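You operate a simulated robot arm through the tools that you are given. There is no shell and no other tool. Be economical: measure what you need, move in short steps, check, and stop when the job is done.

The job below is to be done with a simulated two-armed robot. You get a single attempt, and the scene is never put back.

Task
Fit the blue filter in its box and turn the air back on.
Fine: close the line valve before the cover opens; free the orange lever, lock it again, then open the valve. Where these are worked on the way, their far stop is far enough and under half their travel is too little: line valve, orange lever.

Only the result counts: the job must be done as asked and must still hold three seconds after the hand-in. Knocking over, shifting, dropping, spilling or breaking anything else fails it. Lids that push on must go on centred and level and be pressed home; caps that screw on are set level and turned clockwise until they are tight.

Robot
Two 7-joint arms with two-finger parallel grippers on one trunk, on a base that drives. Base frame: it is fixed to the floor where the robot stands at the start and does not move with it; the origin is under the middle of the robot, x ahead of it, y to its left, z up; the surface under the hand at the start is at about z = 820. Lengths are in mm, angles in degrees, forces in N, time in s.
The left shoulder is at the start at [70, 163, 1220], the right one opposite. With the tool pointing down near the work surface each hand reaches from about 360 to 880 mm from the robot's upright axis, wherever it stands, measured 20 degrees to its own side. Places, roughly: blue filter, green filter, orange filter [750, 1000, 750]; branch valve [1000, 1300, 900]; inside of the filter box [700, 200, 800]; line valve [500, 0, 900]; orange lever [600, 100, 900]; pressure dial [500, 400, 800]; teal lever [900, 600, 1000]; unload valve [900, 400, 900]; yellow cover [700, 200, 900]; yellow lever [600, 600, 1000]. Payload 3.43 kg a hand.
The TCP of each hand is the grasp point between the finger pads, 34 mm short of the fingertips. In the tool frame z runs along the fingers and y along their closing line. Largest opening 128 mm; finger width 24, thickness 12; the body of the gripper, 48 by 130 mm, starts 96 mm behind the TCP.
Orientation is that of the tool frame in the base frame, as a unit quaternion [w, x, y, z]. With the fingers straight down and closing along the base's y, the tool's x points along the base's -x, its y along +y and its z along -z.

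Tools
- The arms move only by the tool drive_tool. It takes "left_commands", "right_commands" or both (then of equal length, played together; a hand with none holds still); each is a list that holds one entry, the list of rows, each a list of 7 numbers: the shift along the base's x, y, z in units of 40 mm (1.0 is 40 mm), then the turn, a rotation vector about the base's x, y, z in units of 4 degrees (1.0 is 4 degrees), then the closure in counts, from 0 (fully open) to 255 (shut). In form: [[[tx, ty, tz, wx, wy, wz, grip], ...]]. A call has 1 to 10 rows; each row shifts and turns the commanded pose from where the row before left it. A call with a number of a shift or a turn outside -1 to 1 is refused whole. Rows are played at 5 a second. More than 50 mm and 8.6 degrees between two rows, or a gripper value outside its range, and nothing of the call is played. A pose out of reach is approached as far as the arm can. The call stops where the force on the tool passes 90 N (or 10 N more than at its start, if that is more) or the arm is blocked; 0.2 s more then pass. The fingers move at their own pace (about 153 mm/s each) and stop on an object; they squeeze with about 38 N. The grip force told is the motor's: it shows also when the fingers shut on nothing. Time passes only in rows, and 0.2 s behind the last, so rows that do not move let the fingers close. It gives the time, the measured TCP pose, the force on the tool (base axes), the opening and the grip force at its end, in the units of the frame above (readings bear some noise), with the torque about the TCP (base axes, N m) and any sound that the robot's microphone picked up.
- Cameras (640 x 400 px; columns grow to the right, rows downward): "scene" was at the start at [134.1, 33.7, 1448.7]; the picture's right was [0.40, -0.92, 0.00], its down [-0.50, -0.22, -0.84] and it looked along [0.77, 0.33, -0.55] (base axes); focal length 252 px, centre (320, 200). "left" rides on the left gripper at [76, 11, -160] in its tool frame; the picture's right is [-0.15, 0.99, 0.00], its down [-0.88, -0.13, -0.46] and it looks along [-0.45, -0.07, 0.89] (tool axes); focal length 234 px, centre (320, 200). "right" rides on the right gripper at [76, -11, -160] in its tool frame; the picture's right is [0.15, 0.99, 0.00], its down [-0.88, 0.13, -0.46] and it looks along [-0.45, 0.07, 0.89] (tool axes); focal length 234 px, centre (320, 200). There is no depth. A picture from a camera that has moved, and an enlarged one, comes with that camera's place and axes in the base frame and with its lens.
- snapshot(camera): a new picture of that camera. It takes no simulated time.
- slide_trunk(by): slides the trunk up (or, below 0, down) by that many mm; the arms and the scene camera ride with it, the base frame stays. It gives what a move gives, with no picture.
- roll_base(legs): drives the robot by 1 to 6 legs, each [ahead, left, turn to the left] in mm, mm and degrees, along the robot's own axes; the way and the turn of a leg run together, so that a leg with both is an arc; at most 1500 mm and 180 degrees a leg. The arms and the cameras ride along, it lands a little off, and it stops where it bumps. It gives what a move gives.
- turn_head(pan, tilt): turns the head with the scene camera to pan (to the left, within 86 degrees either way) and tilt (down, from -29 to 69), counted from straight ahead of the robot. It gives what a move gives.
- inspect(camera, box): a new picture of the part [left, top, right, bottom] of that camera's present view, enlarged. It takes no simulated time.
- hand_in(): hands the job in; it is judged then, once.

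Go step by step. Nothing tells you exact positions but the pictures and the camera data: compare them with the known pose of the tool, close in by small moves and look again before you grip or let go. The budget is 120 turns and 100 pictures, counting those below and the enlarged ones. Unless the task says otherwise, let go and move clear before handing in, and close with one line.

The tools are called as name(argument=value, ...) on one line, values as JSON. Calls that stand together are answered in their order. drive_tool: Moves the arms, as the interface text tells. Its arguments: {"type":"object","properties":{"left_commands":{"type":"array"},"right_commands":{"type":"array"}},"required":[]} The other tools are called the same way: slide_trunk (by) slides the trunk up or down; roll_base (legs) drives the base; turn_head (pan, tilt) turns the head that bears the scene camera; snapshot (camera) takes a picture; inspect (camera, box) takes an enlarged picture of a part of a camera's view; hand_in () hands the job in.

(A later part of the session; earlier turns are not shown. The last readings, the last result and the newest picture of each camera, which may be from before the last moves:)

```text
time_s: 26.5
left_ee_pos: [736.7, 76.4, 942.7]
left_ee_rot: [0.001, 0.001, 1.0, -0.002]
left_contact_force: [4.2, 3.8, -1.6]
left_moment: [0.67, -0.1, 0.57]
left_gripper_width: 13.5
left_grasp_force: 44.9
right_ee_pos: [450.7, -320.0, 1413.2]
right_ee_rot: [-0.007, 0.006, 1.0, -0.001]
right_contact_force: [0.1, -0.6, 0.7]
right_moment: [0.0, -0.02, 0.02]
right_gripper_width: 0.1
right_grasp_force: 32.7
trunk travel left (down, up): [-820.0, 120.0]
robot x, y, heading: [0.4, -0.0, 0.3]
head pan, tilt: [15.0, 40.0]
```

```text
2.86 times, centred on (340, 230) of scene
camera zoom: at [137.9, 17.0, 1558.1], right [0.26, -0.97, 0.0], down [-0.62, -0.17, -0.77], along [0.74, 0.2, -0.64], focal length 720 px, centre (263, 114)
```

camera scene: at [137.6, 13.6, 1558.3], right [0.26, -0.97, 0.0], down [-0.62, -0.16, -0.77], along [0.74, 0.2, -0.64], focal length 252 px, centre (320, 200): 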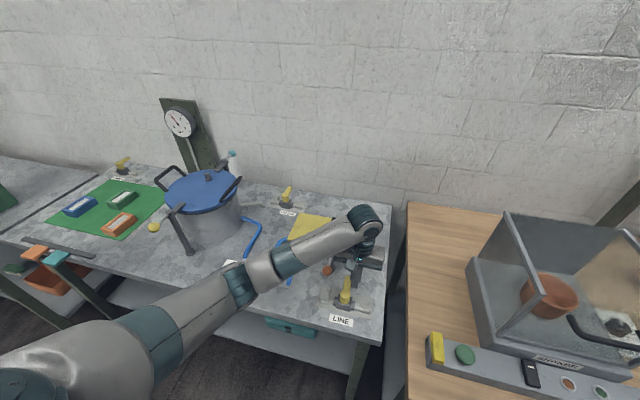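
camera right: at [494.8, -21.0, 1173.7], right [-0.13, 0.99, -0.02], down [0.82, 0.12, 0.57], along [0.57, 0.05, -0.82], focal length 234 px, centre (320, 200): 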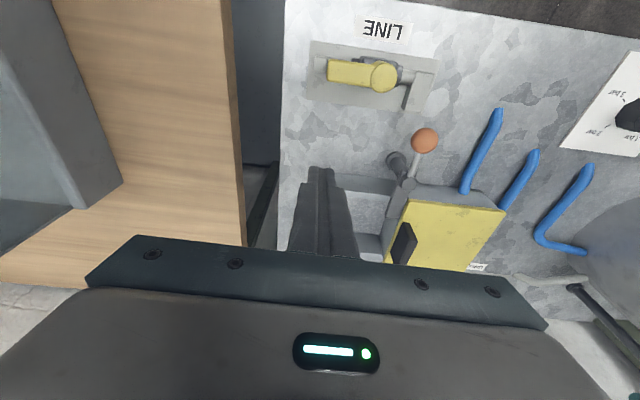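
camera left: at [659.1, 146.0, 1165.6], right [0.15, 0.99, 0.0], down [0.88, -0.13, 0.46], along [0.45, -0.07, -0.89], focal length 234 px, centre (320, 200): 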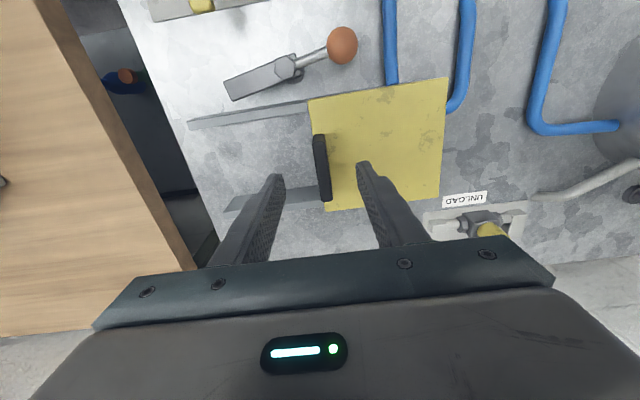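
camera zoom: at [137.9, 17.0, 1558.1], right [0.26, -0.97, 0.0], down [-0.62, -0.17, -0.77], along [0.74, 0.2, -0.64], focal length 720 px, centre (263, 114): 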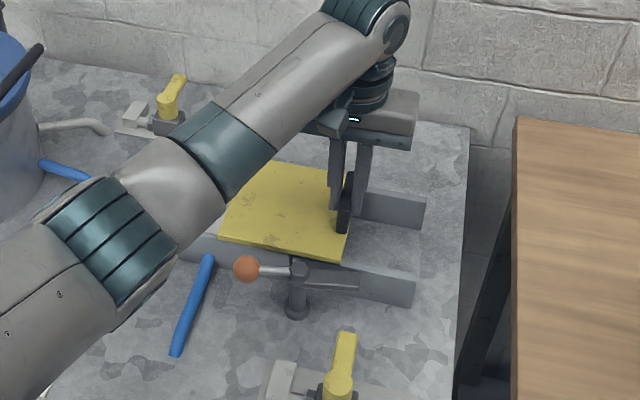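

It slides freely on the rails. I pull it on to the rails' end.

drive_tool(left_commands=[[[0, -0.5, 0, 0, 0, 0, 255], [0, -0.5, 0, 0, 0, 0, 255], [0, -0.5, 0, 0, 0, 0, 255], [0, -0.45, 0, 0, 0, 0, 255]]])

snapshot(camera="scene")

snapshot(camera="left")

```text
time_s: 27.5
left_ee_pos: [737.1, -3.0, 944.1]
left_ee_rot: [-0.001, 0.002, 1.0, -0.002]
left_contact_force: [0.5, 6.7, -0.7]
left_moment: [0.68, 0.23, 0.67]
left_gripper_width: 13.6
left_grasp_force: 45.0
right_ee_pos: [451.0, -321.5, 1415.5]
right_ee_rot: [-0.006, 0.006, 1.0, -0.001]
right_contact_force: [0.3, 0.7, 0.4]
right_moment: [0.03, 0.03, -0.03]
right_gripper_width: 0.0
right_grasp_force: 32.6
trunk travel left (down, up): [-820.0, 120.0]
robot x, y, heading: [2.3, -1.1, -0.5]
head pan, tilt: [15.0, 40.0]
```

```text
65 pictures are left
camera scene: at [137.0, 17.3, 1558.2], right [0.26, -0.97, 0.0], down [-0.62, -0.17, -0.77], along [0.74, 0.2, -0.64], focal length 252 px, centre (320, 200)
```

scene: 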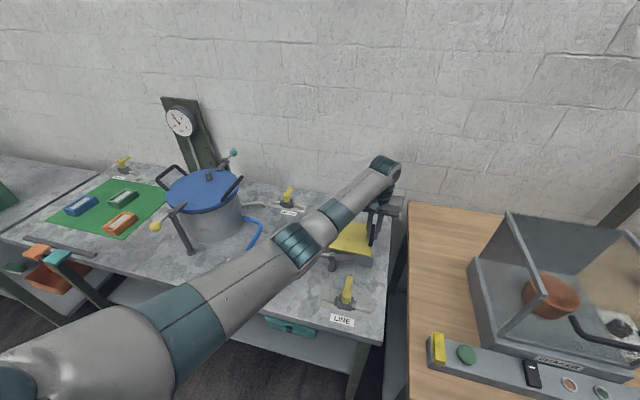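

```text
64 pictures are left
camera left: at [661.7, 9.6, 1102.4], right [0.15, 0.99, 0.0], down [0.88, -0.13, 0.46], along [0.45, -0.07, -0.89], focal length 234 px, centre (320, 200)
```

left: 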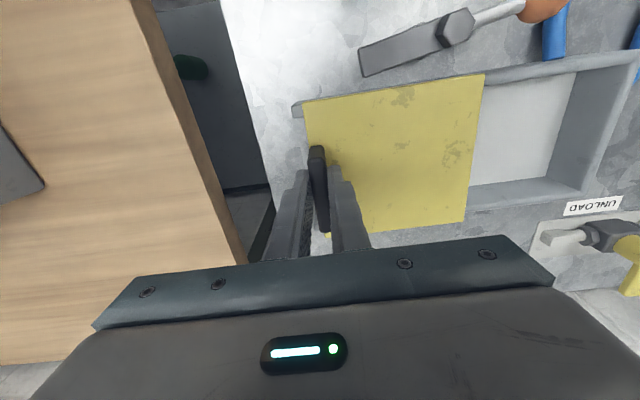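

The box is nearly uncovered. I pull a last 8 mm, release and lift away to look inside.

drive_tool(left_commands=[[[0, -0.2, 0, 0, 0, 0, 255], [0, 0, 0, 0, 0, 0, 255], [0, 0, 0, 0, 0, 0, 150], [0, 0, 0, 0, 0, 0, 150], [0, 0, 0.8, 0, 0, 0, 150], [0, 0, 1, 0, 0, 0, 150], [-0.5, 0.5, 1, 0, 0, 0, 150], [-0.5, 0.9, 0.5, 0, 0, 0, 150]]])

snapshot(camera="left")

inspect(camera="scene", box=[240, 160, 420, 300])

```text
time_s: 29.3
left_ee_pos: [696.6, 49.1, 1075.1]
left_ee_rot: [-0.001, 0.002, 1.0, -0.003]
left_contact_force: [-0.3, -0.1, -0.1]
left_moment: [-0.05, -0.05, -0.01]
left_gripper_width: 52.5
left_grasp_force: 0.1
right_ee_pos: [448.7, -317.6, 1415.0]
right_ee_rot: [-0.005, 0.006, 1.0, -0.003]
right_contact_force: [0.0, 0.8, -0.4]
right_moment: [-0.05, -0.03, 0.0]
right_gripper_width: 0.0
right_grasp_force: 32.7
trunk travel left (down, up): [-820.0, 120.0]
robot x, y, heading: [0.0, -2.7, -0.2]
head pan, tilt: [15.0, 40.0]
```

```text
63 pictures are left
camera left: at [620.4, 61.5, 1234.5], right [0.15, 0.99, -0.01], down [0.88, -0.13, 0.46], along [0.45, -0.07, -0.89], focal length 234 px, centre (320, 200)
```

left: 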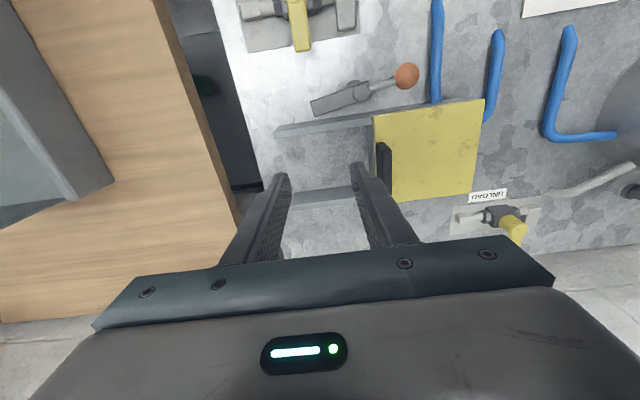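

```text
2.86 times, centred on (330, 230) of scene
camera zoom: at [136.1, 21.6, 1558.2], right [0.26, -0.97, 0.0], down [-0.62, -0.17, -0.77], along [0.74, 0.2, -0.64], focal length 720 px, centre (291, 114)
```

zoom: 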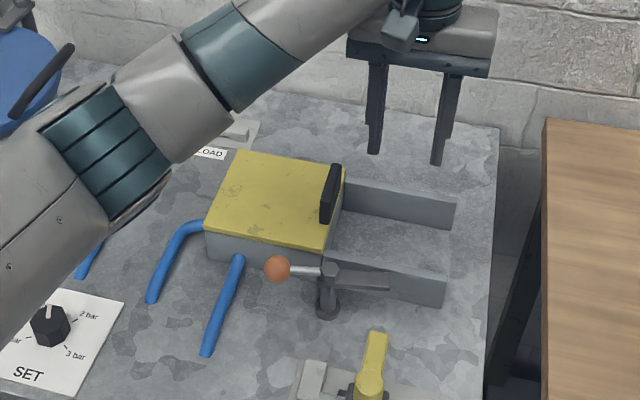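

The cover is sprung and slid shut by itself, so one hand must hold it open while the other inserts the filter. I fetch the blue filter with the left hand first, so I retract it and look to the left for the drive.

drive_tool(left_commands=[[[-0.7, 0.3, 0.8, 0, 0, 0, 0], [-0.77, 0.55, 0.62, 0, 0, 0, 0], [-0.77, 0.55, 0.62, 0, 0, 0, 0], [-0.77, 0.55, 0.62, 0, 0, 0, 0], [-0.77, 0.55, 0.62, 0, 0, 0, 0], [-0.77, 0.55, 0.62, 0, 0, 0, 0], [-0.77, 0.55, 0.62, 0, 0, 0, 0], [-0.77, 0.55, 0.62, 0, 0, 0, 0], [-0.77, 0.55, 0.62, 0, 0, 0, 0]]])

turn_head(pan=70, tilt=40)

snapshot(camera="scene")

```text
time_s: 31.3
left_ee_pos: [419.9, 234.5, 1307.6]
left_ee_rot: [0.0, 0.001, 1.0, -0.001]
left_contact_force: [0.3, -0.6, 0.4]
left_moment: [-0.06, -0.05, 0.03]
left_gripper_width: 128.2
left_grasp_force: 0.1
right_ee_pos: [447.8, -320.9, 1414.1]
right_ee_rot: [-0.005, 0.005, 1.0, -0.002]
right_contact_force: [-1.1, -0.3, 0.1]
right_moment: [0.0, -0.02, -0.01]
right_gripper_width: 0.0
right_grasp_force: 32.9
trunk travel left (down, up): [-820.0, 120.0]
robot x, y, heading: [-0.5, -0.2, 0.2]
head pan, tilt: [15.0, 40.0]
```

```text
time_s: 32.5
left_ee_pos: [422.6, 233.9, 1306.9]
left_ee_rot: [0.0, 0.003, 1.0, -0.002]
left_contact_force: [0.2, -0.5, -0.9]
left_moment: [0.03, 0.0, 0.01]
left_gripper_width: 128.1
left_grasp_force: 0.1
right_ee_pos: [449.9, -321.3, 1414.1]
right_ee_rot: [-0.006, 0.006, 1.0, -0.001]
right_contact_force: [-1.1, -0.3, 0.1]
right_moment: [0.01, -0.04, -0.01]
right_gripper_width: 0.0
right_grasp_force: 33.3
trunk travel left (down, up): [-820.0, 120.0]
robot x, y, heading: [1.7, -3.3, 0.1]
head pan, tilt: [70.0, 40.0]
```

```text
61 pictures are left
camera scene: at [83.6, 75.6, 1558.3], right [0.94, -0.34, 0.0], down [-0.22, -0.6, -0.77], along [0.26, 0.72, -0.64], focal length 252 px, centre (320, 200)
```

scene: 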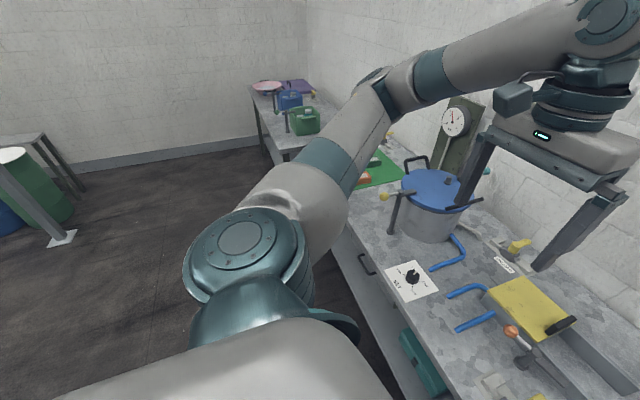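

The floor to the left looks clear. I drive 500 mm left and look again.

roll_base(legs=[[0, 500, 0]])

turn_head(pan=45, tilt=45)

snapshot(camera="scene")

```text
time_s: 35.4
left_ee_pos: [424.7, 732.7, 1309.0]
left_ee_rot: [0.0, 0.002, 1.0, -0.001]
left_contact_force: [-0.7, -0.5, -0.6]
left_moment: [0.02, 0.05, -0.03]
left_gripper_width: 127.9
left_grasp_force: 0.0
right_ee_pos: [449.2, 174.7, 1414.3]
right_ee_rot: [-0.007, 0.006, 1.0, 0.0]
right_contact_force: [0.6, 0.5, 0.4]
right_moment: [0.03, -0.02, 0.0]
right_gripper_width: 0.1
right_grasp_force: 32.9
trunk travel left (down, up): [-820.0, 120.0]
robot x, y, heading: [2.0, 499.0, -0.3]
head pan, tilt: [70.0, 40.0]
```

```text
time_s: 36.3
left_ee_pos: [424.3, 732.6, 1306.4]
left_ee_rot: [0.0, 0.003, 1.0, -0.001]
left_contact_force: [1.0, -0.8, 0.4]
left_moment: [-0.01, -0.02, 0.03]
left_gripper_width: 128.2
left_grasp_force: 0.1
right_ee_pos: [450.1, 175.9, 1413.4]
right_ee_rot: [-0.005, 0.007, 1.0, -0.002]
right_contact_force: [0.0, -0.1, 0.0]
right_moment: [0.0, 0.0, 0.0]
right_gripper_width: 0.0
right_grasp_force: 32.1
trunk travel left (down, up): [-820.0, 120.0]
robot x, y, heading: [5.8, 493.9, -0.3]
head pan, tilt: [45.0, 45.0]
```

```text
60 pictures are left
camera scene: at [113.3, 551.4, 1551.0], right [0.71, -0.71, 0.0], down [-0.5, -0.5, -0.71], along [0.5, 0.5, -0.71], focal length 252 px, centre (320, 200)
```

scene: 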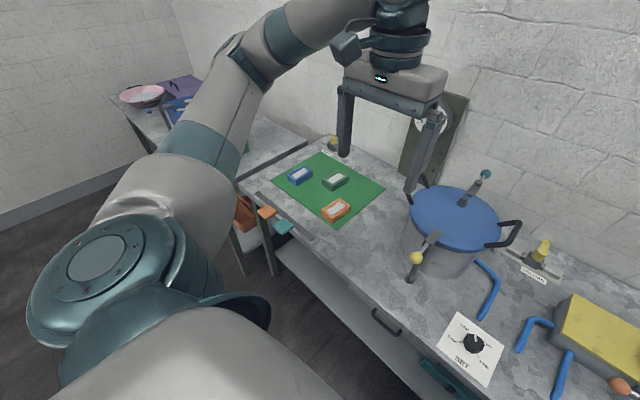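

The blue filter is near (657, 1221). I drive another 500 mm left.

roll_base(legs=[[0, 500, 0]])

turn_head(pan=20, tilt=45)

snapshot(camera="scene")

snapshot(camera="left")

```text
time_s: 39.3
left_ee_pos: [425.0, 1232.6, 1307.8]
left_ee_rot: [0.0, 0.002, 1.0, -0.001]
left_contact_force: [0.4, -0.5, -0.2]
left_moment: [0.0, -0.01, 0.01]
left_gripper_width: 128.0
left_grasp_force: 0.0
right_ee_pos: [454.0, 677.0, 1413.6]
right_ee_rot: [-0.006, 0.006, 1.0, -0.001]
right_contact_force: [0.2, -0.1, -0.2]
right_moment: [-0.01, 0.02, 0.02]
right_gripper_width: 0.1
right_grasp_force: 32.7
trunk travel left (down, up): [-820.0, 120.0]
robot x, y, heading: [-0.2, 999.6, -0.4]
head pan, tilt: [45.0, 45.0]
```

```text
time_s: 40.2
left_ee_pos: [424.1, 1233.8, 1307.5]
left_ee_rot: [0.0, 0.001, 1.0, -0.002]
left_contact_force: [0.1, 0.2, -0.3]
left_moment: [0.02, 0.02, 0.0]
left_gripper_width: 128.2
left_grasp_force: 0.2
right_ee_pos: [451.5, 678.6, 1413.6]
right_ee_rot: [-0.006, 0.005, 1.0, -0.002]
right_contact_force: [0.2, -0.7, 0.0]
right_moment: [0.01, 0.03, -0.01]
right_gripper_width: 0.0
right_grasp_force: 32.9
trunk travel left (down, up): [-820.0, 120.0]
robot x, y, heading: [3.3, 996.5, 0.0]
head pan, tilt: [20.0, 45.0]
```

```text
59 pictures are left
camera scene: at [133.0, 1023.8, 1551.0], right [0.34, -0.94, 0.0], down [-0.66, -0.24, -0.71], along [0.66, 0.24, -0.71], focal length 252 px, centre (320, 200)
```

scene: 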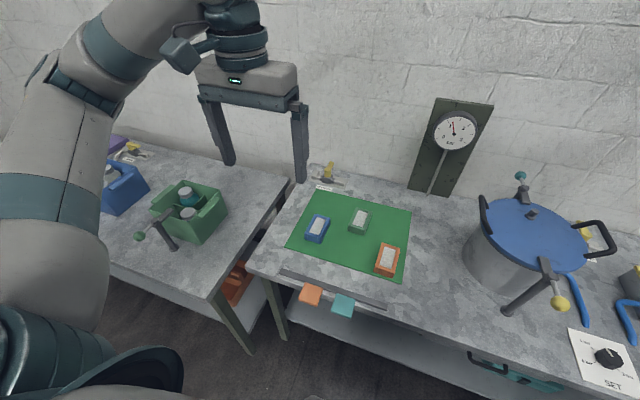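

```text
58 pictures are left
camera left: at [348.8, 1246.8, 1466.2], right [0.15, 0.99, 0.0], down [0.88, -0.13, 0.46], along [0.45, -0.07, -0.89], focal length 234 px, centre (320, 200)
```

left: 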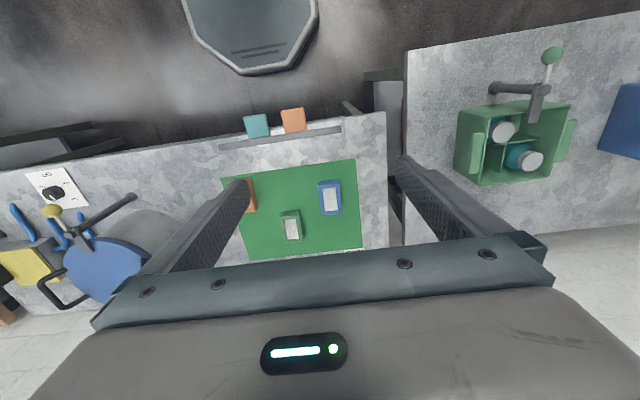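

The blue filter is at about (655, 1226), its long side roughly along x. I go above it with open fingers.

drive_tool(left_commands=[[[0.64, -0.02, -0.83, 0, 0, 0, 0], [0.64, -0.02, -0.83, 0, 0, 0, 0], [0.64, -0.02, -0.83, 0, 0, 0, 0], [0.64, -0.02, -0.83, 0, 0, 0, 0], [0.64, -0.02, -0.83, 0, 0, 0, 0], [0.64, -0.02, -0.83, 0, 0, 0, 0], [0.64, -0.02, -0.83, 0, 0, 0, 0], [0.64, -0.02, -0.83, 0, 0, 0, 0], [0.64, -0.02, -0.83, 0, 0, 0, 0]]])

snapshot(camera="left")

inspect(camera="scene", box=[240, 170, 440, 310])

```text
time_s: 42.2
left_ee_pos: [656.5, 1226.8, 1007.5]
left_ee_rot: [0.0, 0.002, 1.0, 0.0]
left_contact_force: [-0.5, -0.6, -0.3]
left_moment: [-0.02, 0.03, -0.02]
left_gripper_width: 128.1
left_grasp_force: 0.1
right_ee_pos: [453.5, 678.0, 1413.8]
right_ee_rot: [-0.007, 0.005, 1.0, -0.001]
right_contact_force: [-0.1, 0.5, 0.9]
right_moment: [0.01, 0.03, 0.02]
right_gripper_width: 0.1
right_grasp_force: 32.6
trunk travel left (down, up): [-820.0, 120.0]
robot x, y, heading: [2.7, 998.6, -0.1]
head pan, tilt: [20.0, 45.0]
```

```text
57 pictures are left
camera left: at [580.3, 1239.0, 1166.9], right [0.15, 0.99, 0.0], down [0.88, -0.13, 0.46], along [0.45, -0.07, -0.89], focal length 234 px, centre (320, 200)
```

left: 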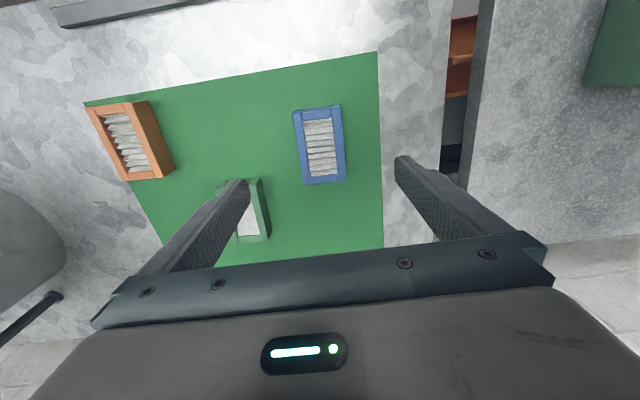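

```text
2.86 times, centred on (340, 240) of scene
camera zoom: at [134.4, 1022.9, 1550.9], right [0.34, -0.94, 0.0], down [-0.67, -0.24, -0.71], along [0.66, 0.24, -0.71], focal length 720 px, centre (263, 86)
```

zoom: 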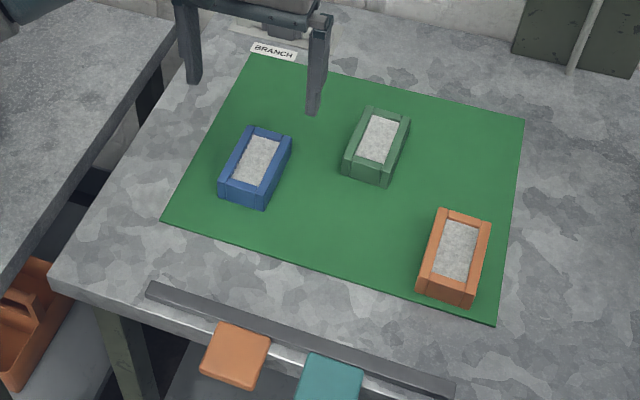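

The filter's top measures about 97 × 58 mm, centred at (659, 1228) and turned about -2°. I narrow the fingers, align and descend part way.

drive_tool(left_commands=[[[0.06, 0.03, 0, 0, 0, -0.5, 86], [0, 0, -0.9, 0, 0, 0, 86], [0, 0, -0.9, 0, 0, 0, 86]]])

snapshot(camera="left")

inspect(camera="scene", box=[270, 170, 370, 270])

```text
time_s: 43.0
left_ee_pos: [657.2, 1228.1, 935.6]
left_ee_rot: [-0.001, 0.02, 1.0, -0.003]
left_contact_force: [-0.2, -0.8, -0.5]
left_moment: [0.0, 0.02, 0.02]
left_gripper_width: 85.1
left_grasp_force: 0.0
right_ee_pos: [452.3, 679.8, 1414.3]
right_ee_rot: [-0.006, 0.005, 1.0, -0.001]
right_contact_force: [0.0, -0.5, 0.2]
right_moment: [0.02, 0.03, 0.02]
right_gripper_width: 0.0
right_grasp_force: 33.5
trunk travel left (down, up): [-820.0, 120.0]
robot x, y, heading: [7.3, 994.0, -0.0]
head pan, tilt: [20.0, 45.0]
```

```text
55 pictures are left
camera left: at [582.3, 1242.7, 1095.3], right [0.19, 0.98, 0.0], down [0.87, -0.16, 0.46], along [0.45, -0.09, -0.89], focal length 234 px, centre (320, 200)
```

left: 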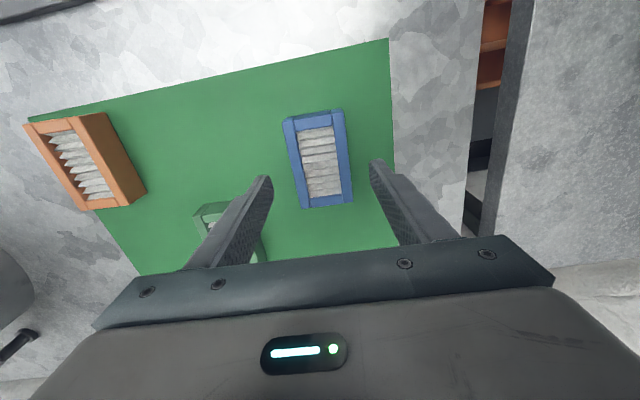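

```text
4.00 times, centred on (320, 220) of scene
camera zoom: at [133.2, 1023.6, 1551.0], right [0.34, -0.94, 0.0], down [-0.66, -0.24, -0.71], along [0.66, 0.24, -0.71], focal length 1008 px, centre (320, 120)
```

zoom: 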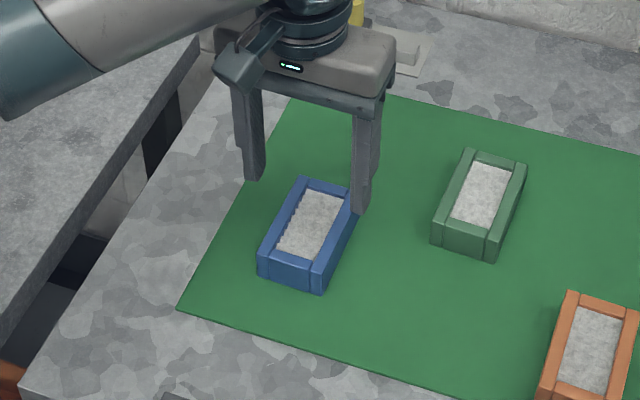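

The filter is centred between the fingers and about 5 mm further on. I adjust, descend and grip.

drive_tool(left_commands=[[[0.12, -0.03, -0.6, 0, 0, 0, 86], [0, 0, -0.6, 0, 0, 0, 86], [0, 0, -0.55, 0, 0, 0, 86], [0, 0, 0, 0, 0, 0, 255], [0, 0, 0, 0, 0, 0, 255], [0, 0, 0, 0, 0, 0, 255]]])

inspect(camera="scene", box=[270, 170, 370, 270])

```text
time_s: 44.4
left_ee_pos: [662.5, 1226.2, 866.0]
left_ee_rot: [0.0, 0.019, 1.0, -0.002]
left_contact_force: [0.5, 0.3, -0.8]
left_moment: [0.01, 0.02, -0.01]
left_gripper_width: 61.0
left_grasp_force: 37.8
right_ee_pos: [452.0, 677.9, 1415.2]
right_ee_rot: [-0.006, 0.006, 1.0, -0.001]
right_contact_force: [-0.3, 0.4, 1.4]
right_moment: [-0.03, 0.01, -0.01]
right_gripper_width: 0.1
right_grasp_force: 32.9
trunk travel left (down, up): [-820.0, 120.0]
robot x, y, heading: [4.3, 994.1, 0.3]
head pan, tilt: [20.0, 45.0]
```

```text
4.00 times, centred on (320, 220) of scene
camera zoom: at [133.2, 1023.2, 1551.0], right [0.34, -0.94, 0.0], down [-0.66, -0.24, -0.71], along [0.66, 0.24, -0.71], focal length 1008 px, centre (320, 120)
```

zoom: 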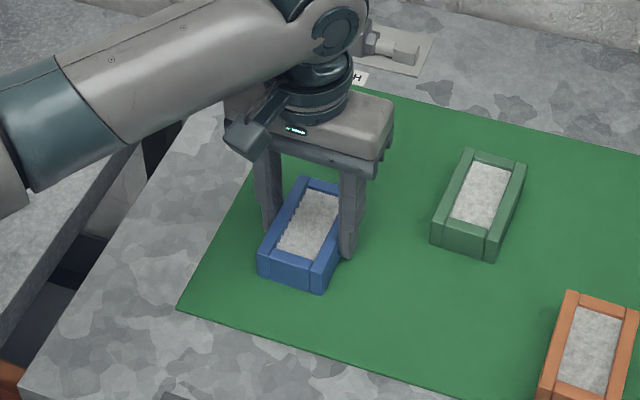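

The filter is gripped at 61 mm. I lift it and draw back.

drive_tool(left_commands=[[[0, 0, 0.5, 0, 0, 0, 255], [0, 0, 0.9, 0, 0, 0.55, 255], [0, 0, 1, 0, 0, 0, 255], [0, 0, 1, 0, 0, 0, 255], [-0.5, 0, 1, 0, 0, 0, 255], [-0.5, 0, 1, 0, 0, 0, 255], [-0.5, 0, 1, 0, 0, 0, 255], [-0.5, 0, 1, 0, 0, 0, 255], [-0.7, 0, 0.9, 0, 0, 0, 255], [-0.7, 0, 0.9, 0, 0, 0, 255]]])

drive_tool(left_commands=[[[-0.9, -0.4, 0.7, 0, 0, 0, 255], [-0.9, -0.4, 0.7, 0, 0, 0, 255], [-0.9, -0.4, 0.5, 0, 0, 0, 255]]])

snapshot(camera="left")

snapshot(camera="scene")

```text
time_s: 46.6
left_ee_pos: [523.9, 1227.5, 1235.5]
left_ee_rot: [0.0, 0.0, 1.0, -0.001]
left_contact_force: [-0.3, 0.0, 0.3]
left_moment: [-0.01, -0.01, 0.0]
left_gripper_width: 60.9
left_grasp_force: 38.0
right_ee_pos: [449.6, 678.1, 1414.7]
right_ee_rot: [-0.006, 0.006, 1.0, -0.001]
right_contact_force: [0.3, -0.6, 0.7]
right_moment: [0.02, -0.01, -0.01]
right_gripper_width: 0.0
right_grasp_force: 32.5
trunk travel left (down, up): [-820.0, 120.0]
robot x, y, heading: [4.5, 994.7, 0.1]
head pan, tilt: [20.0, 45.0]
```

```text
time_s: 47.4
left_ee_pos: [416.9, 1176.1, 1310.8]
left_ee_rot: [0.001, 0.0, 1.0, -0.001]
left_contact_force: [0.1, -0.1, 0.0]
left_moment: [0.0, -0.01, 0.05]
left_gripper_width: 60.8
left_grasp_force: 37.9
right_ee_pos: [450.4, 679.0, 1414.5]
right_ee_rot: [-0.006, 0.006, 1.0, -0.001]
right_contact_force: [0.1, -1.1, 0.1]
right_moment: [-0.02, -0.02, 0.0]
right_gripper_width: 0.0
right_grasp_force: 32.7
trunk travel left (down, up): [-820.0, 120.0]
robot x, y, heading: [7.7, 994.4, -0.3]
head pan, tilt: [20.0, 45.0]
```

```text
52 pictures are left
camera left: at [341.3, 1188.8, 1470.6], right [0.15, 0.99, 0.0], down [0.88, -0.13, 0.46], along [0.45, -0.07, -0.89], focal length 234 px, centre (320, 200)
```

left: 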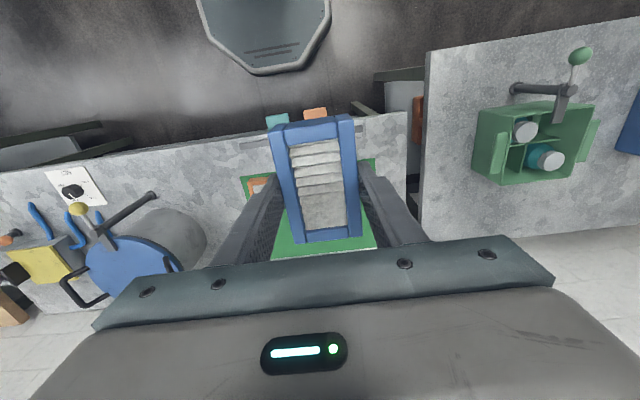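

```text
51 pictures are left
camera scene: at [132.4, 1022.3, 1551.0], right [0.34, -0.94, 0.0], down [-0.66, -0.24, -0.71], along [0.66, 0.24, -0.71], focal length 252 px, centre (320, 200)
```

scene: 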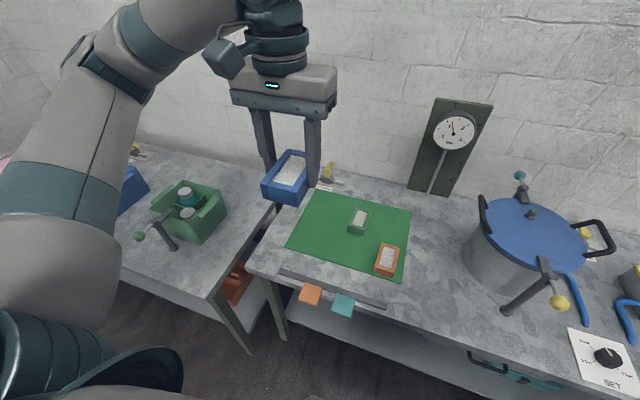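

The filter hangs level and centred in the left hand, its long side (103 mm) along x. I drive back to about y = 130 and raise the trunk so that both arms can work over the box.

roll_base(legs=[[0, -865, 0]])

slide_trunk(by=80)

turn_head(pan=0, tilt=42)

snapshot(camera="scene")

snapshot(camera="right")

```text
time_s: 52.0
left_ee_pos: [415.8, 309.0, 1311.1]
left_ee_rot: [0.0, 0.004, 1.0, -0.002]
left_contact_force: [0.6, 0.5, -0.4]
left_moment: [-0.03, 0.02, 0.03]
left_gripper_width: 60.3
left_grasp_force: 38.2
right_ee_pos: [445.3, -191.5, 1414.0]
right_ee_rot: [-0.006, 0.009, 1.0, -0.001]
right_contact_force: [-0.6, 0.0, -0.3]
right_moment: [-0.03, 0.0, 0.04]
right_gripper_width: 0.1
right_grasp_force: 33.7
trunk travel left (down, up): [-820.0, 120.0]
robot x, y, heading: [2.1, 130.7, -0.5]
head pan, tilt: [20.0, 45.0]
```

```text
time_s: 53.1
left_ee_pos: [414.1, 308.0, 1390.9]
left_ee_rot: [0.0, 0.004, 1.0, -0.002]
left_contact_force: [0.1, -0.8, -0.7]
left_moment: [0.0, 0.01, -0.04]
left_gripper_width: 61.0
left_grasp_force: 38.0
right_ee_pos: [446.3, -191.1, 1493.3]
right_ee_rot: [-0.006, 0.008, 1.0, -0.001]
right_contact_force: [-0.5, 0.0, -0.4]
right_moment: [0.0, 0.0, -0.02]
right_gripper_width: 0.0
right_grasp_force: 33.0
trunk travel left (down, up): [-900.0, 40.0]
robot x, y, heading: [-0.4, 132.7, -0.4]
head pan, tilt: [20.0, 45.0]
```

```text
time_s: 54.0
left_ee_pos: [415.0, 307.6, 1391.2]
left_ee_rot: [0.0, 0.003, 1.0, -0.002]
left_contact_force: [0.0, 0.7, -0.4]
left_moment: [-0.02, 0.0, 0.02]
left_gripper_width: 60.5
left_grasp_force: 37.6
right_ee_pos: [445.6, -191.7, 1492.5]
right_ee_rot: [-0.007, 0.009, 1.0, -0.001]
right_contact_force: [0.1, -0.5, -0.5]
right_moment: [0.01, -0.02, -0.02]
right_gripper_width: 0.0
right_grasp_force: 32.9
trunk travel left (down, up): [-900.0, 40.0]
robot x, y, heading: [-0.8, 128.2, -0.5]
head pan, tilt: [0.0, 42.0]
```

```text
50 pictures are left
camera scene: at [136.4, 126.6, 1635.3], right [-0.01, -1.0, 0.0], down [-0.67, 0.01, -0.74], along [0.74, -0.01, -0.67], focal length 252 px, centre (320, 200)
```

scene: 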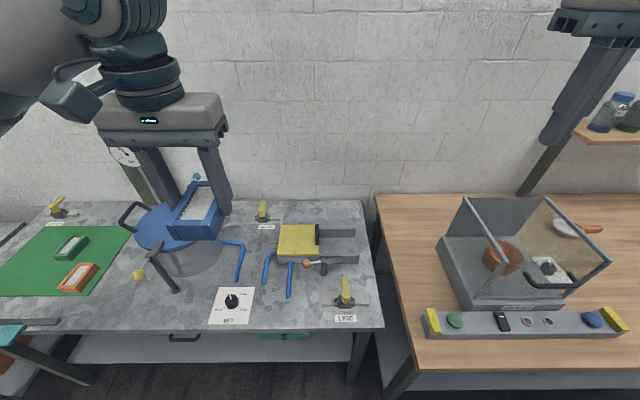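

```text
49 pictures are left
camera right: at [371.5, -200.6, 1653.7], right [-0.13, 0.99, 0.0], down [0.89, 0.12, 0.44], along [0.44, 0.06, -0.9], focal length 234 px, centre (320, 200)
```

right: 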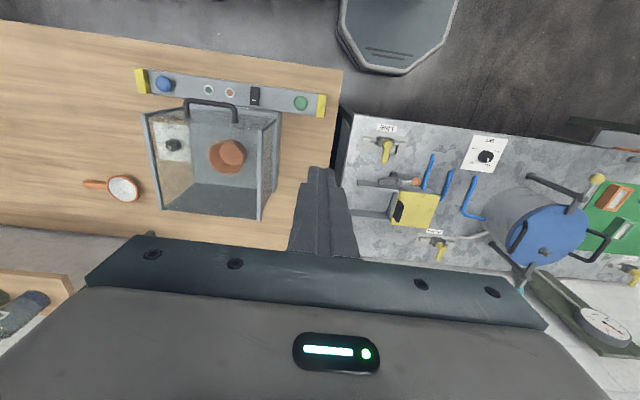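

Both arms have room. I bring the right hand over towards the cover handle, high first.

drive_tool(right_commands=[[[0.7, 0.8, -0.4, 0, 0, 0, 255], [0.7, 0.8, -0.4, 0, 0, 0, 255], [0.7, 0.8, -0.5, 0, 0, 0, 255], [0.7, 0.8, -0.5, 0, 0, 0, 255], [0.7, 0.8, -0.5, 0, 0, 0, 255], [0.7, 0.8, -0.5, 0, 0, 0, 130], [0.7, 0.8, -0.5, 0, 0, 0, 130], [0.7, 0.8, -0.5, 0, 0, 0, 130], [0.7, 0.8, -0.5, 0, 0, 0, 130], [0.7, 0.8, -0.5, 0, 0, 0, 130]]])

snapshot(camera="scene")

```text
time_s: 56.2
left_ee_pos: [416.2, 309.6, 1390.2]
left_ee_rot: [0.0, 0.005, 1.0, -0.002]
left_contact_force: [1.2, 0.2, -0.4]
left_moment: [-0.03, -0.03, -0.02]
left_gripper_width: 60.4
left_grasp_force: 38.1
right_ee_pos: [727.1, 129.4, 1298.9]
right_ee_rot: [-0.006, 0.009, 1.0, -0.003]
right_contact_force: [0.7, 0.7, 0.3]
right_moment: [-0.01, 0.02, 0.01]
right_gripper_width: 62.8
right_grasp_force: 0.0
trunk travel left (down, up): [-900.0, 40.0]
robot x, y, heading: [0.5, 131.8, -0.5]
head pan, tilt: [0.0, 42.0]
```

```text
48 pictures are left
camera scene: at [137.5, 129.9, 1635.2], right [-0.01, -1.0, 0.0], down [-0.67, 0.0, -0.74], along [0.74, -0.01, -0.67], focal length 252 px, centre (320, 200)
```

scene: 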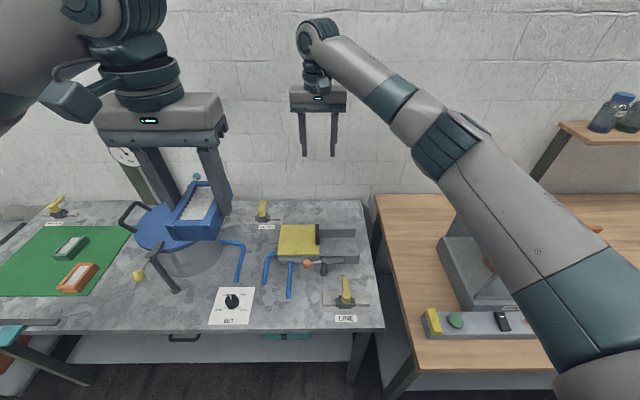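

The right elbow is well clear. I lower the right hand to just over the handle.

drive_tool(right_commands=[[[0.03, 0.02, -0.92, 0, -0.17, 0.25, 130], [0.03, 0.02, -0.92, 0, 0, 0, 130], [0.03, 0.02, -0.92, 0, 0, 0, 130], [0.03, 0.02, -0.92, 0, 0, 0, 130], [0.03, 0.02, -0.92, 0, 0, 0, 130], [0.03, 0.02, -0.92, 0, 0, 0, 130], [0.03, 0.02, -0.92, 0, 0, 0, 130], [0.03, 0.02, -0.92, 0, 0, 0, 130]]])

snapshot(camera="right")

snapshot(camera="scene")

```text
time_s: 58.0
left_ee_pos: [414.9, 307.9, 1392.1]
left_ee_rot: [0.001, 0.004, 1.0, -0.002]
left_contact_force: [0.0, 0.8, -0.7]
left_moment: [-0.01, 0.0, -0.03]
left_gripper_width: 60.6
left_grasp_force: 37.8
right_ee_pos: [735.5, 134.6, 1008.4]
right_ee_rot: [0.0, 0.0, 1.0, 0.0]
right_contact_force: [0.3, -0.2, 0.2]
right_moment: [0.0, 0.01, 0.0]
right_gripper_width: 62.7
right_grasp_force: 0.1
trunk travel left (down, up): [-900.0, 40.0]
robot x, y, heading: [5.0, 129.2, -0.6]
head pan, tilt: [0.0, 42.0]
```

```text
47 pictures are left
camera right: at [659.0, 125.3, 1166.7], right [-0.15, 0.99, 0.0], down [0.88, 0.13, 0.46], along [0.45, 0.06, -0.89], focal length 234 px, centre (320, 200)
```

right: 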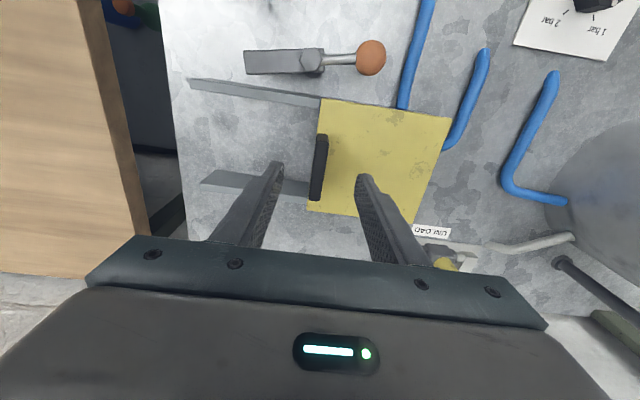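

```text
46 pictures are left
camera scene: at [137.0, 127.4, 1635.3], right [-0.01, -1.0, 0.0], down [-0.67, 0.01, -0.74], along [0.74, -0.01, -0.67], focal length 252 px, centre (320, 200)
```

scene: 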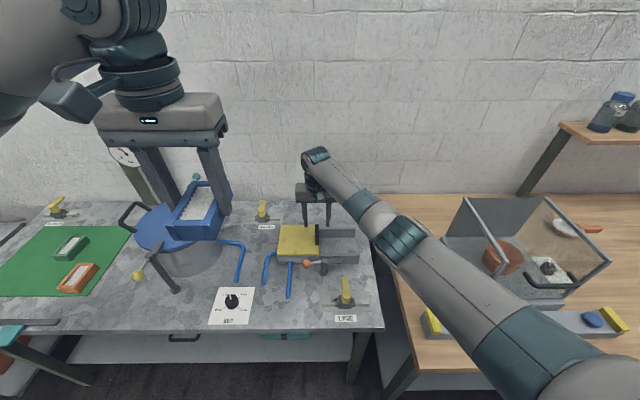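

The handle is right under the right hand. I descend, grip and pull the cover open by 145 mm.

drive_tool(right_commands=[[[0, 0, -0.8, 0, 0, 0, 130], [0, 0, -0.82, 0, 0, 0, 130], [0, 0, 0, 0, 0, 0, 255], [0, 0, 0, 0, 0, 0, 255], [0, 0, 0, 0, 0, 0, 255]]])

drive_tool(right_commands=[[[0, -0.3, 0, 0, 0, 0, 255], [0, -0.5, 0, 0, 0, 0, 255], [0, -0.5, 0, 0, 0, 0, 255], [0, -0.5, 0, 0, 0, 0, 255], [0, -0.5, 0, 0, 0, 0, 255], [0, -0.5, 0, 0, 0, 0, 255], [0, -0.5, 0, 0, 0, 0, 255], [0, -0.35, 0, 0, 0, 0, 255]]])

snapshot(camera="scene")

snapshot(camera="right")

```text
time_s: 59.2
left_ee_pos: [415.8, 307.1, 1390.5]
left_ee_rot: [0.0, 0.004, 1.0, -0.002]
left_contact_force: [-0.4, 0.0, -0.6]
left_moment: [0.0, -0.01, 0.0]
left_gripper_width: 60.9
left_grasp_force: 37.7
right_ee_pos: [735.0, 135.5, 943.3]
right_ee_rot: [0.0, 0.0, 1.0, -0.001]
right_contact_force: [1.8, 2.0, -2.6]
right_moment: [0.24, -0.57, -0.09]
right_gripper_width: 13.7
right_grasp_force: 45.4
trunk travel left (down, up): [-900.0, 40.0]
robot x, y, heading: [1.6, 129.0, -0.4]
head pan, tilt: [0.0, 42.0]
```

```text
time_s: 61.0
left_ee_pos: [416.0, 308.3, 1390.2]
left_ee_rot: [0.0, 0.004, 1.0, -0.003]
left_contact_force: [0.1, -0.1, -0.7]
left_moment: [-0.02, -0.02, 0.0]
left_gripper_width: 60.6
left_grasp_force: 38.3
right_ee_pos: [735.3, -10.6, 943.1]
right_ee_rot: [0.0, 0.001, 1.0, -0.001]
right_contact_force: [2.3, 9.5, 2.3]
right_moment: [0.91, 0.21, -0.5]
right_gripper_width: 13.6
right_grasp_force: 44.7
trunk travel left (down, up): [-900.0, 40.0]
robot x, y, heading: [-0.9, 129.4, -0.3]
head pan, tilt: [0.0, 42.0]
```

```text
45 pictures are left
camera scene: at [136.5, 128.3, 1635.3], right [-0.01, -1.0, 0.0], down [-0.67, 0.0, -0.74], along [0.74, -0.01, -0.67], focal length 252 px, centre (320, 200)
```

scene: 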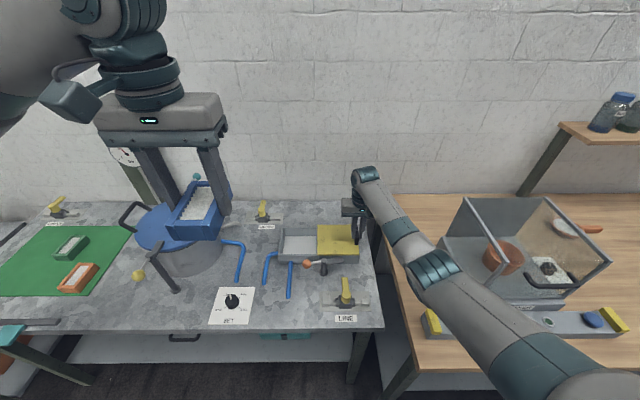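

```text
44 pictures are left
camera right: at [659.1, -20.0, 1102.1], right [-0.15, 0.99, 0.0], down [0.88, 0.13, 0.46], along [0.45, 0.07, -0.89], focal length 234 px, centre (320, 200)
```

right: 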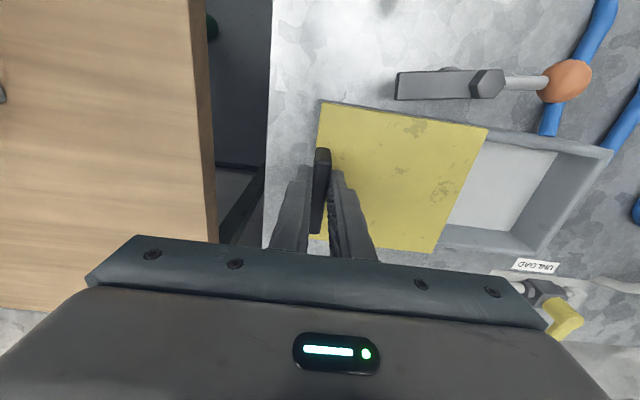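

The cover is held open. I zoom on the box interior to measure the opening.

inspect(camera="scene", box=[260, 210, 370, 280])

inspect(camera="right", box=[400, 100, 640, 280])

```text
5.71 times, centred on (315, 245) of scene
camera zoom: at [136.5, 128.3, 1635.3], right [-0.01, -1.0, 0.0], down [-0.67, 0.0, -0.74], along [0.74, -0.01, -0.67], focal length 1441 px, centre (349, -57)
```

zoom: 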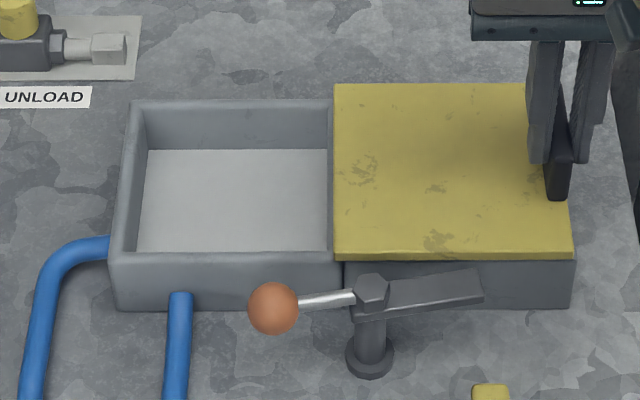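

```text
2.22 times, centred on (520, 190) of right
camera zoom: at [659.1, -20.0, 1102.1], right [-0.15, 0.99, 0.0], down [0.88, 0.13, 0.46], along [0.45, 0.07, -0.89], focal length 520 px, centre (-124, 222)
```

zoom: 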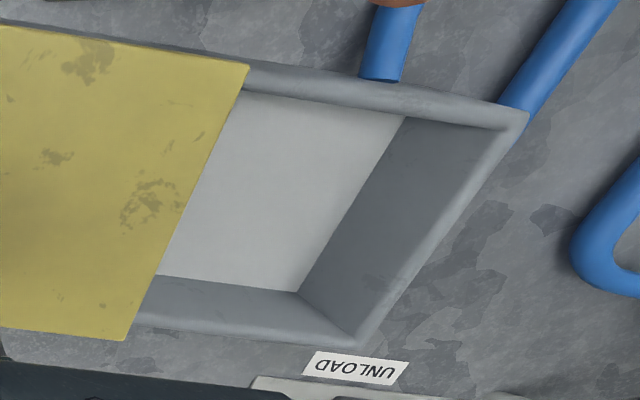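

The opening spans about x 679–793 and y 130–250, so I aim for its centre (736, 190). I bring the filter above it with the left hand while the right hand holds.

drive_tool(left_commands=[[[0.8, -0.295, -0.6, 0, 0, 0, 255], [0.8, -0.295, -0.6, 0, 0, 0, 255], [0.8, -0.295, -0.6, 0, 0, 0, 255], [0.8, -0.295, -0.6, 0, 0, 0, 255], [0.8, -0.295, -0.6, 0, 0, 0, 255], [0.8, -0.295, -0.6, 0, 0, 0, 255], [0.8, -0.295, -0.6, 0, 0, 0, 255], [0.8, -0.295, -0.6, 0, 0, 0, 255], [0.8, -0.295, -0.6, 0, 0, 0, 255], [0.8, -0.295, -0.6, 0, 0, 0, 255]]])

snapshot(camera="scene")

snapshot(camera="left")

```text
time_s: 63.2
left_ee_pos: [737.1, 191.5, 1152.2]
left_ee_rot: [0.001, 0.003, 1.0, -0.002]
left_contact_force: [-0.2, -0.2, -0.2]
left_moment: [0.02, -0.02, -0.04]
left_gripper_width: 60.6
left_grasp_force: 38.0
right_ee_pos: [734.4, -10.6, 943.4]
right_ee_rot: [0.0, 0.0, 1.0, -0.002]
right_contact_force: [6.2, 13.5, 5.2]
right_moment: [1.02, 0.46, -0.42]
right_gripper_width: 13.5
right_grasp_force: 45.0
trunk travel left (down, up): [-900.0, 40.0]
robot x, y, heading: [0.3, 126.9, -0.1]
head pan, tilt: [0.0, 42.0]
```

```text
41 pictures are left
camera scene: at [136.6, 127.7, 1635.4], right [-0.01, -1.0, 0.0], down [-0.67, 0.0, -0.74], along [0.74, -0.01, -0.67], focal length 252 px, centre (320, 200)
```

scene: 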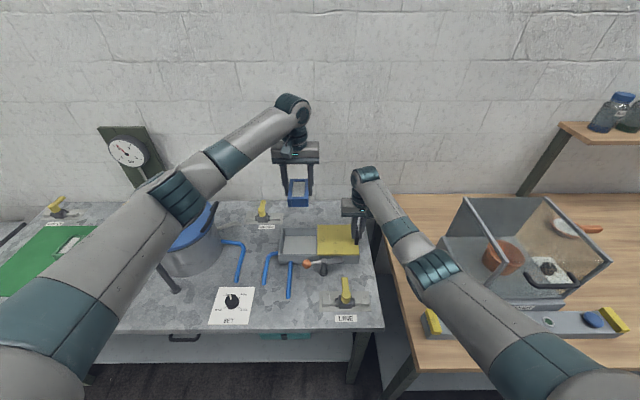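

```text
40 pictures are left
camera left: at [661.1, 202.8, 1309.8], right [0.15, 0.99, 0.0], down [0.88, -0.13, 0.46], along [0.45, -0.07, -0.89], focal length 234 px, centre (320, 200)
```

left: 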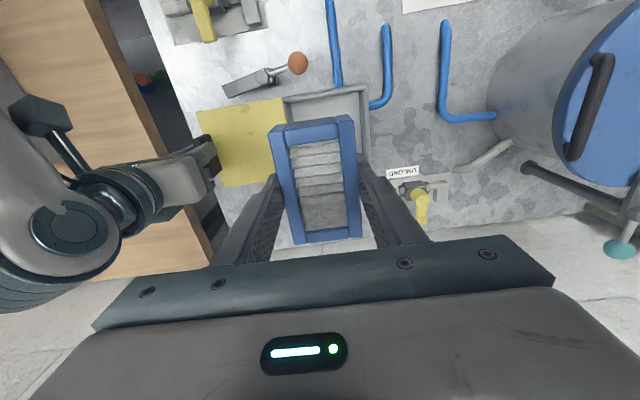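

Both arms are clear of each other. I lower the filter to just above the rim.

drive_tool(left_commands=[[[0, 0, -0.95, 0, 0, 0, 255], [0, 0, -0.95, 0, 0, 0, 255], [0, 0, -0.95, 0, 0, 0, 255], [0, 0, -0.95, 0, 0, 0, 255], [0, 0, -0.95, 0, 0, 0, 255]]])

inspect(camera="scene", box=[250, 180, 380, 280])

snapshot(camera="left")

snapshot(camera="right")

```text
time_s: 64.4
left_ee_pos: [735.0, 190.4, 960.3]
left_ee_rot: [-0.001, 0.003, 1.0, -0.003]
left_contact_force: [-0.2, 0.2, 0.1]
left_moment: [-0.02, 0.04, 0.0]
left_gripper_width: 60.9
left_grasp_force: 37.9
right_ee_pos: [736.1, -10.8, 943.4]
right_ee_rot: [0.0, 0.0, 1.0, -0.002]
right_contact_force: [5.6, 13.1, 6.4]
right_moment: [0.67, -0.06, -0.15]
right_gripper_width: 13.6
right_grasp_force: 45.1
trunk travel left (down, up): [-900.0, 40.0]
robot x, y, heading: [0.7, 127.4, -0.7]
head pan, tilt: [0.0, 42.0]
```

```text
4.00 times, centred on (315, 230) of scene
camera zoom: at [136.6, 129.0, 1635.3], right [-0.01, -1.0, 0.0], down [-0.67, 0.0, -0.74], along [0.74, -0.01, -0.67], focal length 1008 px, centre (340, 80)
```

zoom: 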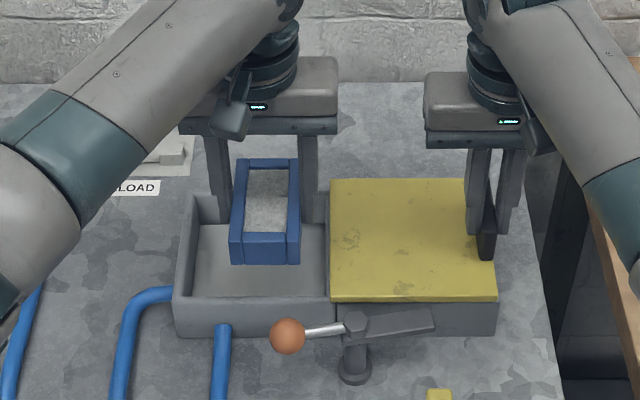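

```text
38 pictures are left
camera left: at [659.7, 203.4, 1119.2], right [0.15, 0.99, 0.0], down [0.88, -0.14, 0.46], along [0.45, -0.07, -0.89], focal length 234 px, centre (320, 200)
```

left: 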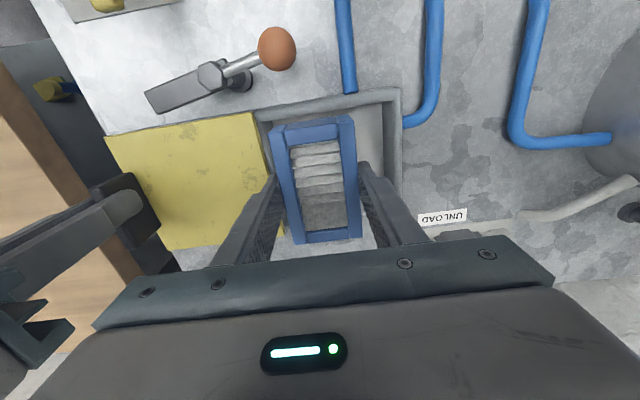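

```text
37 pictures are left
camera right: at [659.1, -19.8, 1102.1], right [-0.15, 0.99, 0.0], down [0.88, 0.13, 0.46], along [0.45, 0.06, -0.89], focal length 234 px, centre (320, 200)
```

right: 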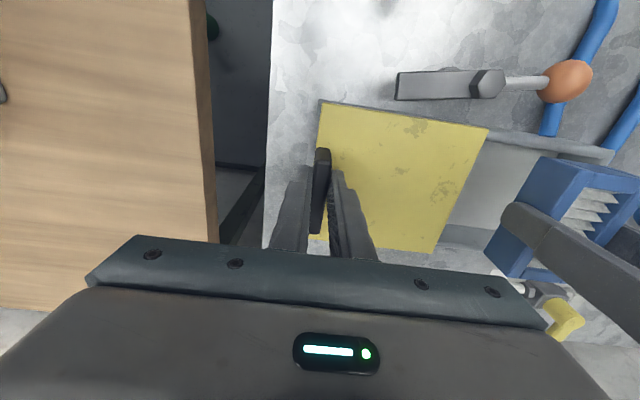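

The opening seems centred a few mm further to +y. I shift 5 mm that way and lower most of the way in.

drive_tool(left_commands=[[[0, 0.12, -0.2, 0, 0, 0, 255], [0, 0, -0.4, 0, 0, 0, 255], [0, 0, -0.4, 0, 0, 0, 255], [0, 0, -0.3, 0, 0, 0, 255]]])

inspect(camera="scene", box=[250, 190, 380, 290])

inspect(camera="left", box=[200, 60, 440, 260])

```text
time_s: 65.4
left_ee_pos: [736.0, 194.8, 909.2]
left_ee_rot: [0.0, 0.003, 1.0, -0.002]
left_contact_force: [8.9, -0.7, 2.4]
left_moment: [-0.04, -0.17, 0.29]
left_gripper_width: 60.4
left_grasp_force: 37.3
right_ee_pos: [735.9, -9.9, 942.0]
right_ee_rot: [0.001, 0.0, 1.0, -0.001]
right_contact_force: [3.4, 13.6, 8.0]
right_moment: [0.67, -0.53, -0.12]
right_gripper_width: 13.7
right_grasp_force: 44.9
trunk travel left (down, up): [-900.0, 40.0]
robot x, y, heading: [-0.9, 130.7, -0.4]
head pan, tilt: [0.0, 42.0]
```

```text
4.00 times, centred on (315, 240) of scene
camera zoom: at [136.8, 129.1, 1635.3], right [-0.01, -1.0, 0.0], down [-0.67, 0.0, -0.74], along [0.74, -0.01, -0.67], focal length 1008 px, centre (340, 40)
```

zoom: 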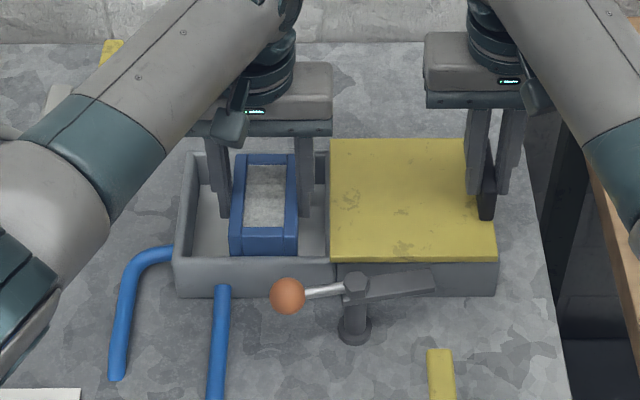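

```text
2.00 times, centred on (320, 160) of left
camera zoom: at [660.5, 207.6, 1067.9], right [0.15, 0.99, -0.01], down [0.88, -0.13, 0.46], along [0.45, -0.07, -0.89], focal length 468 px, centre (320, 280)
```

zoom: 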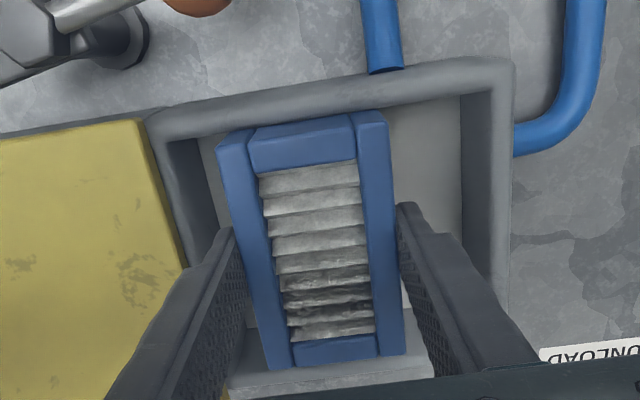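

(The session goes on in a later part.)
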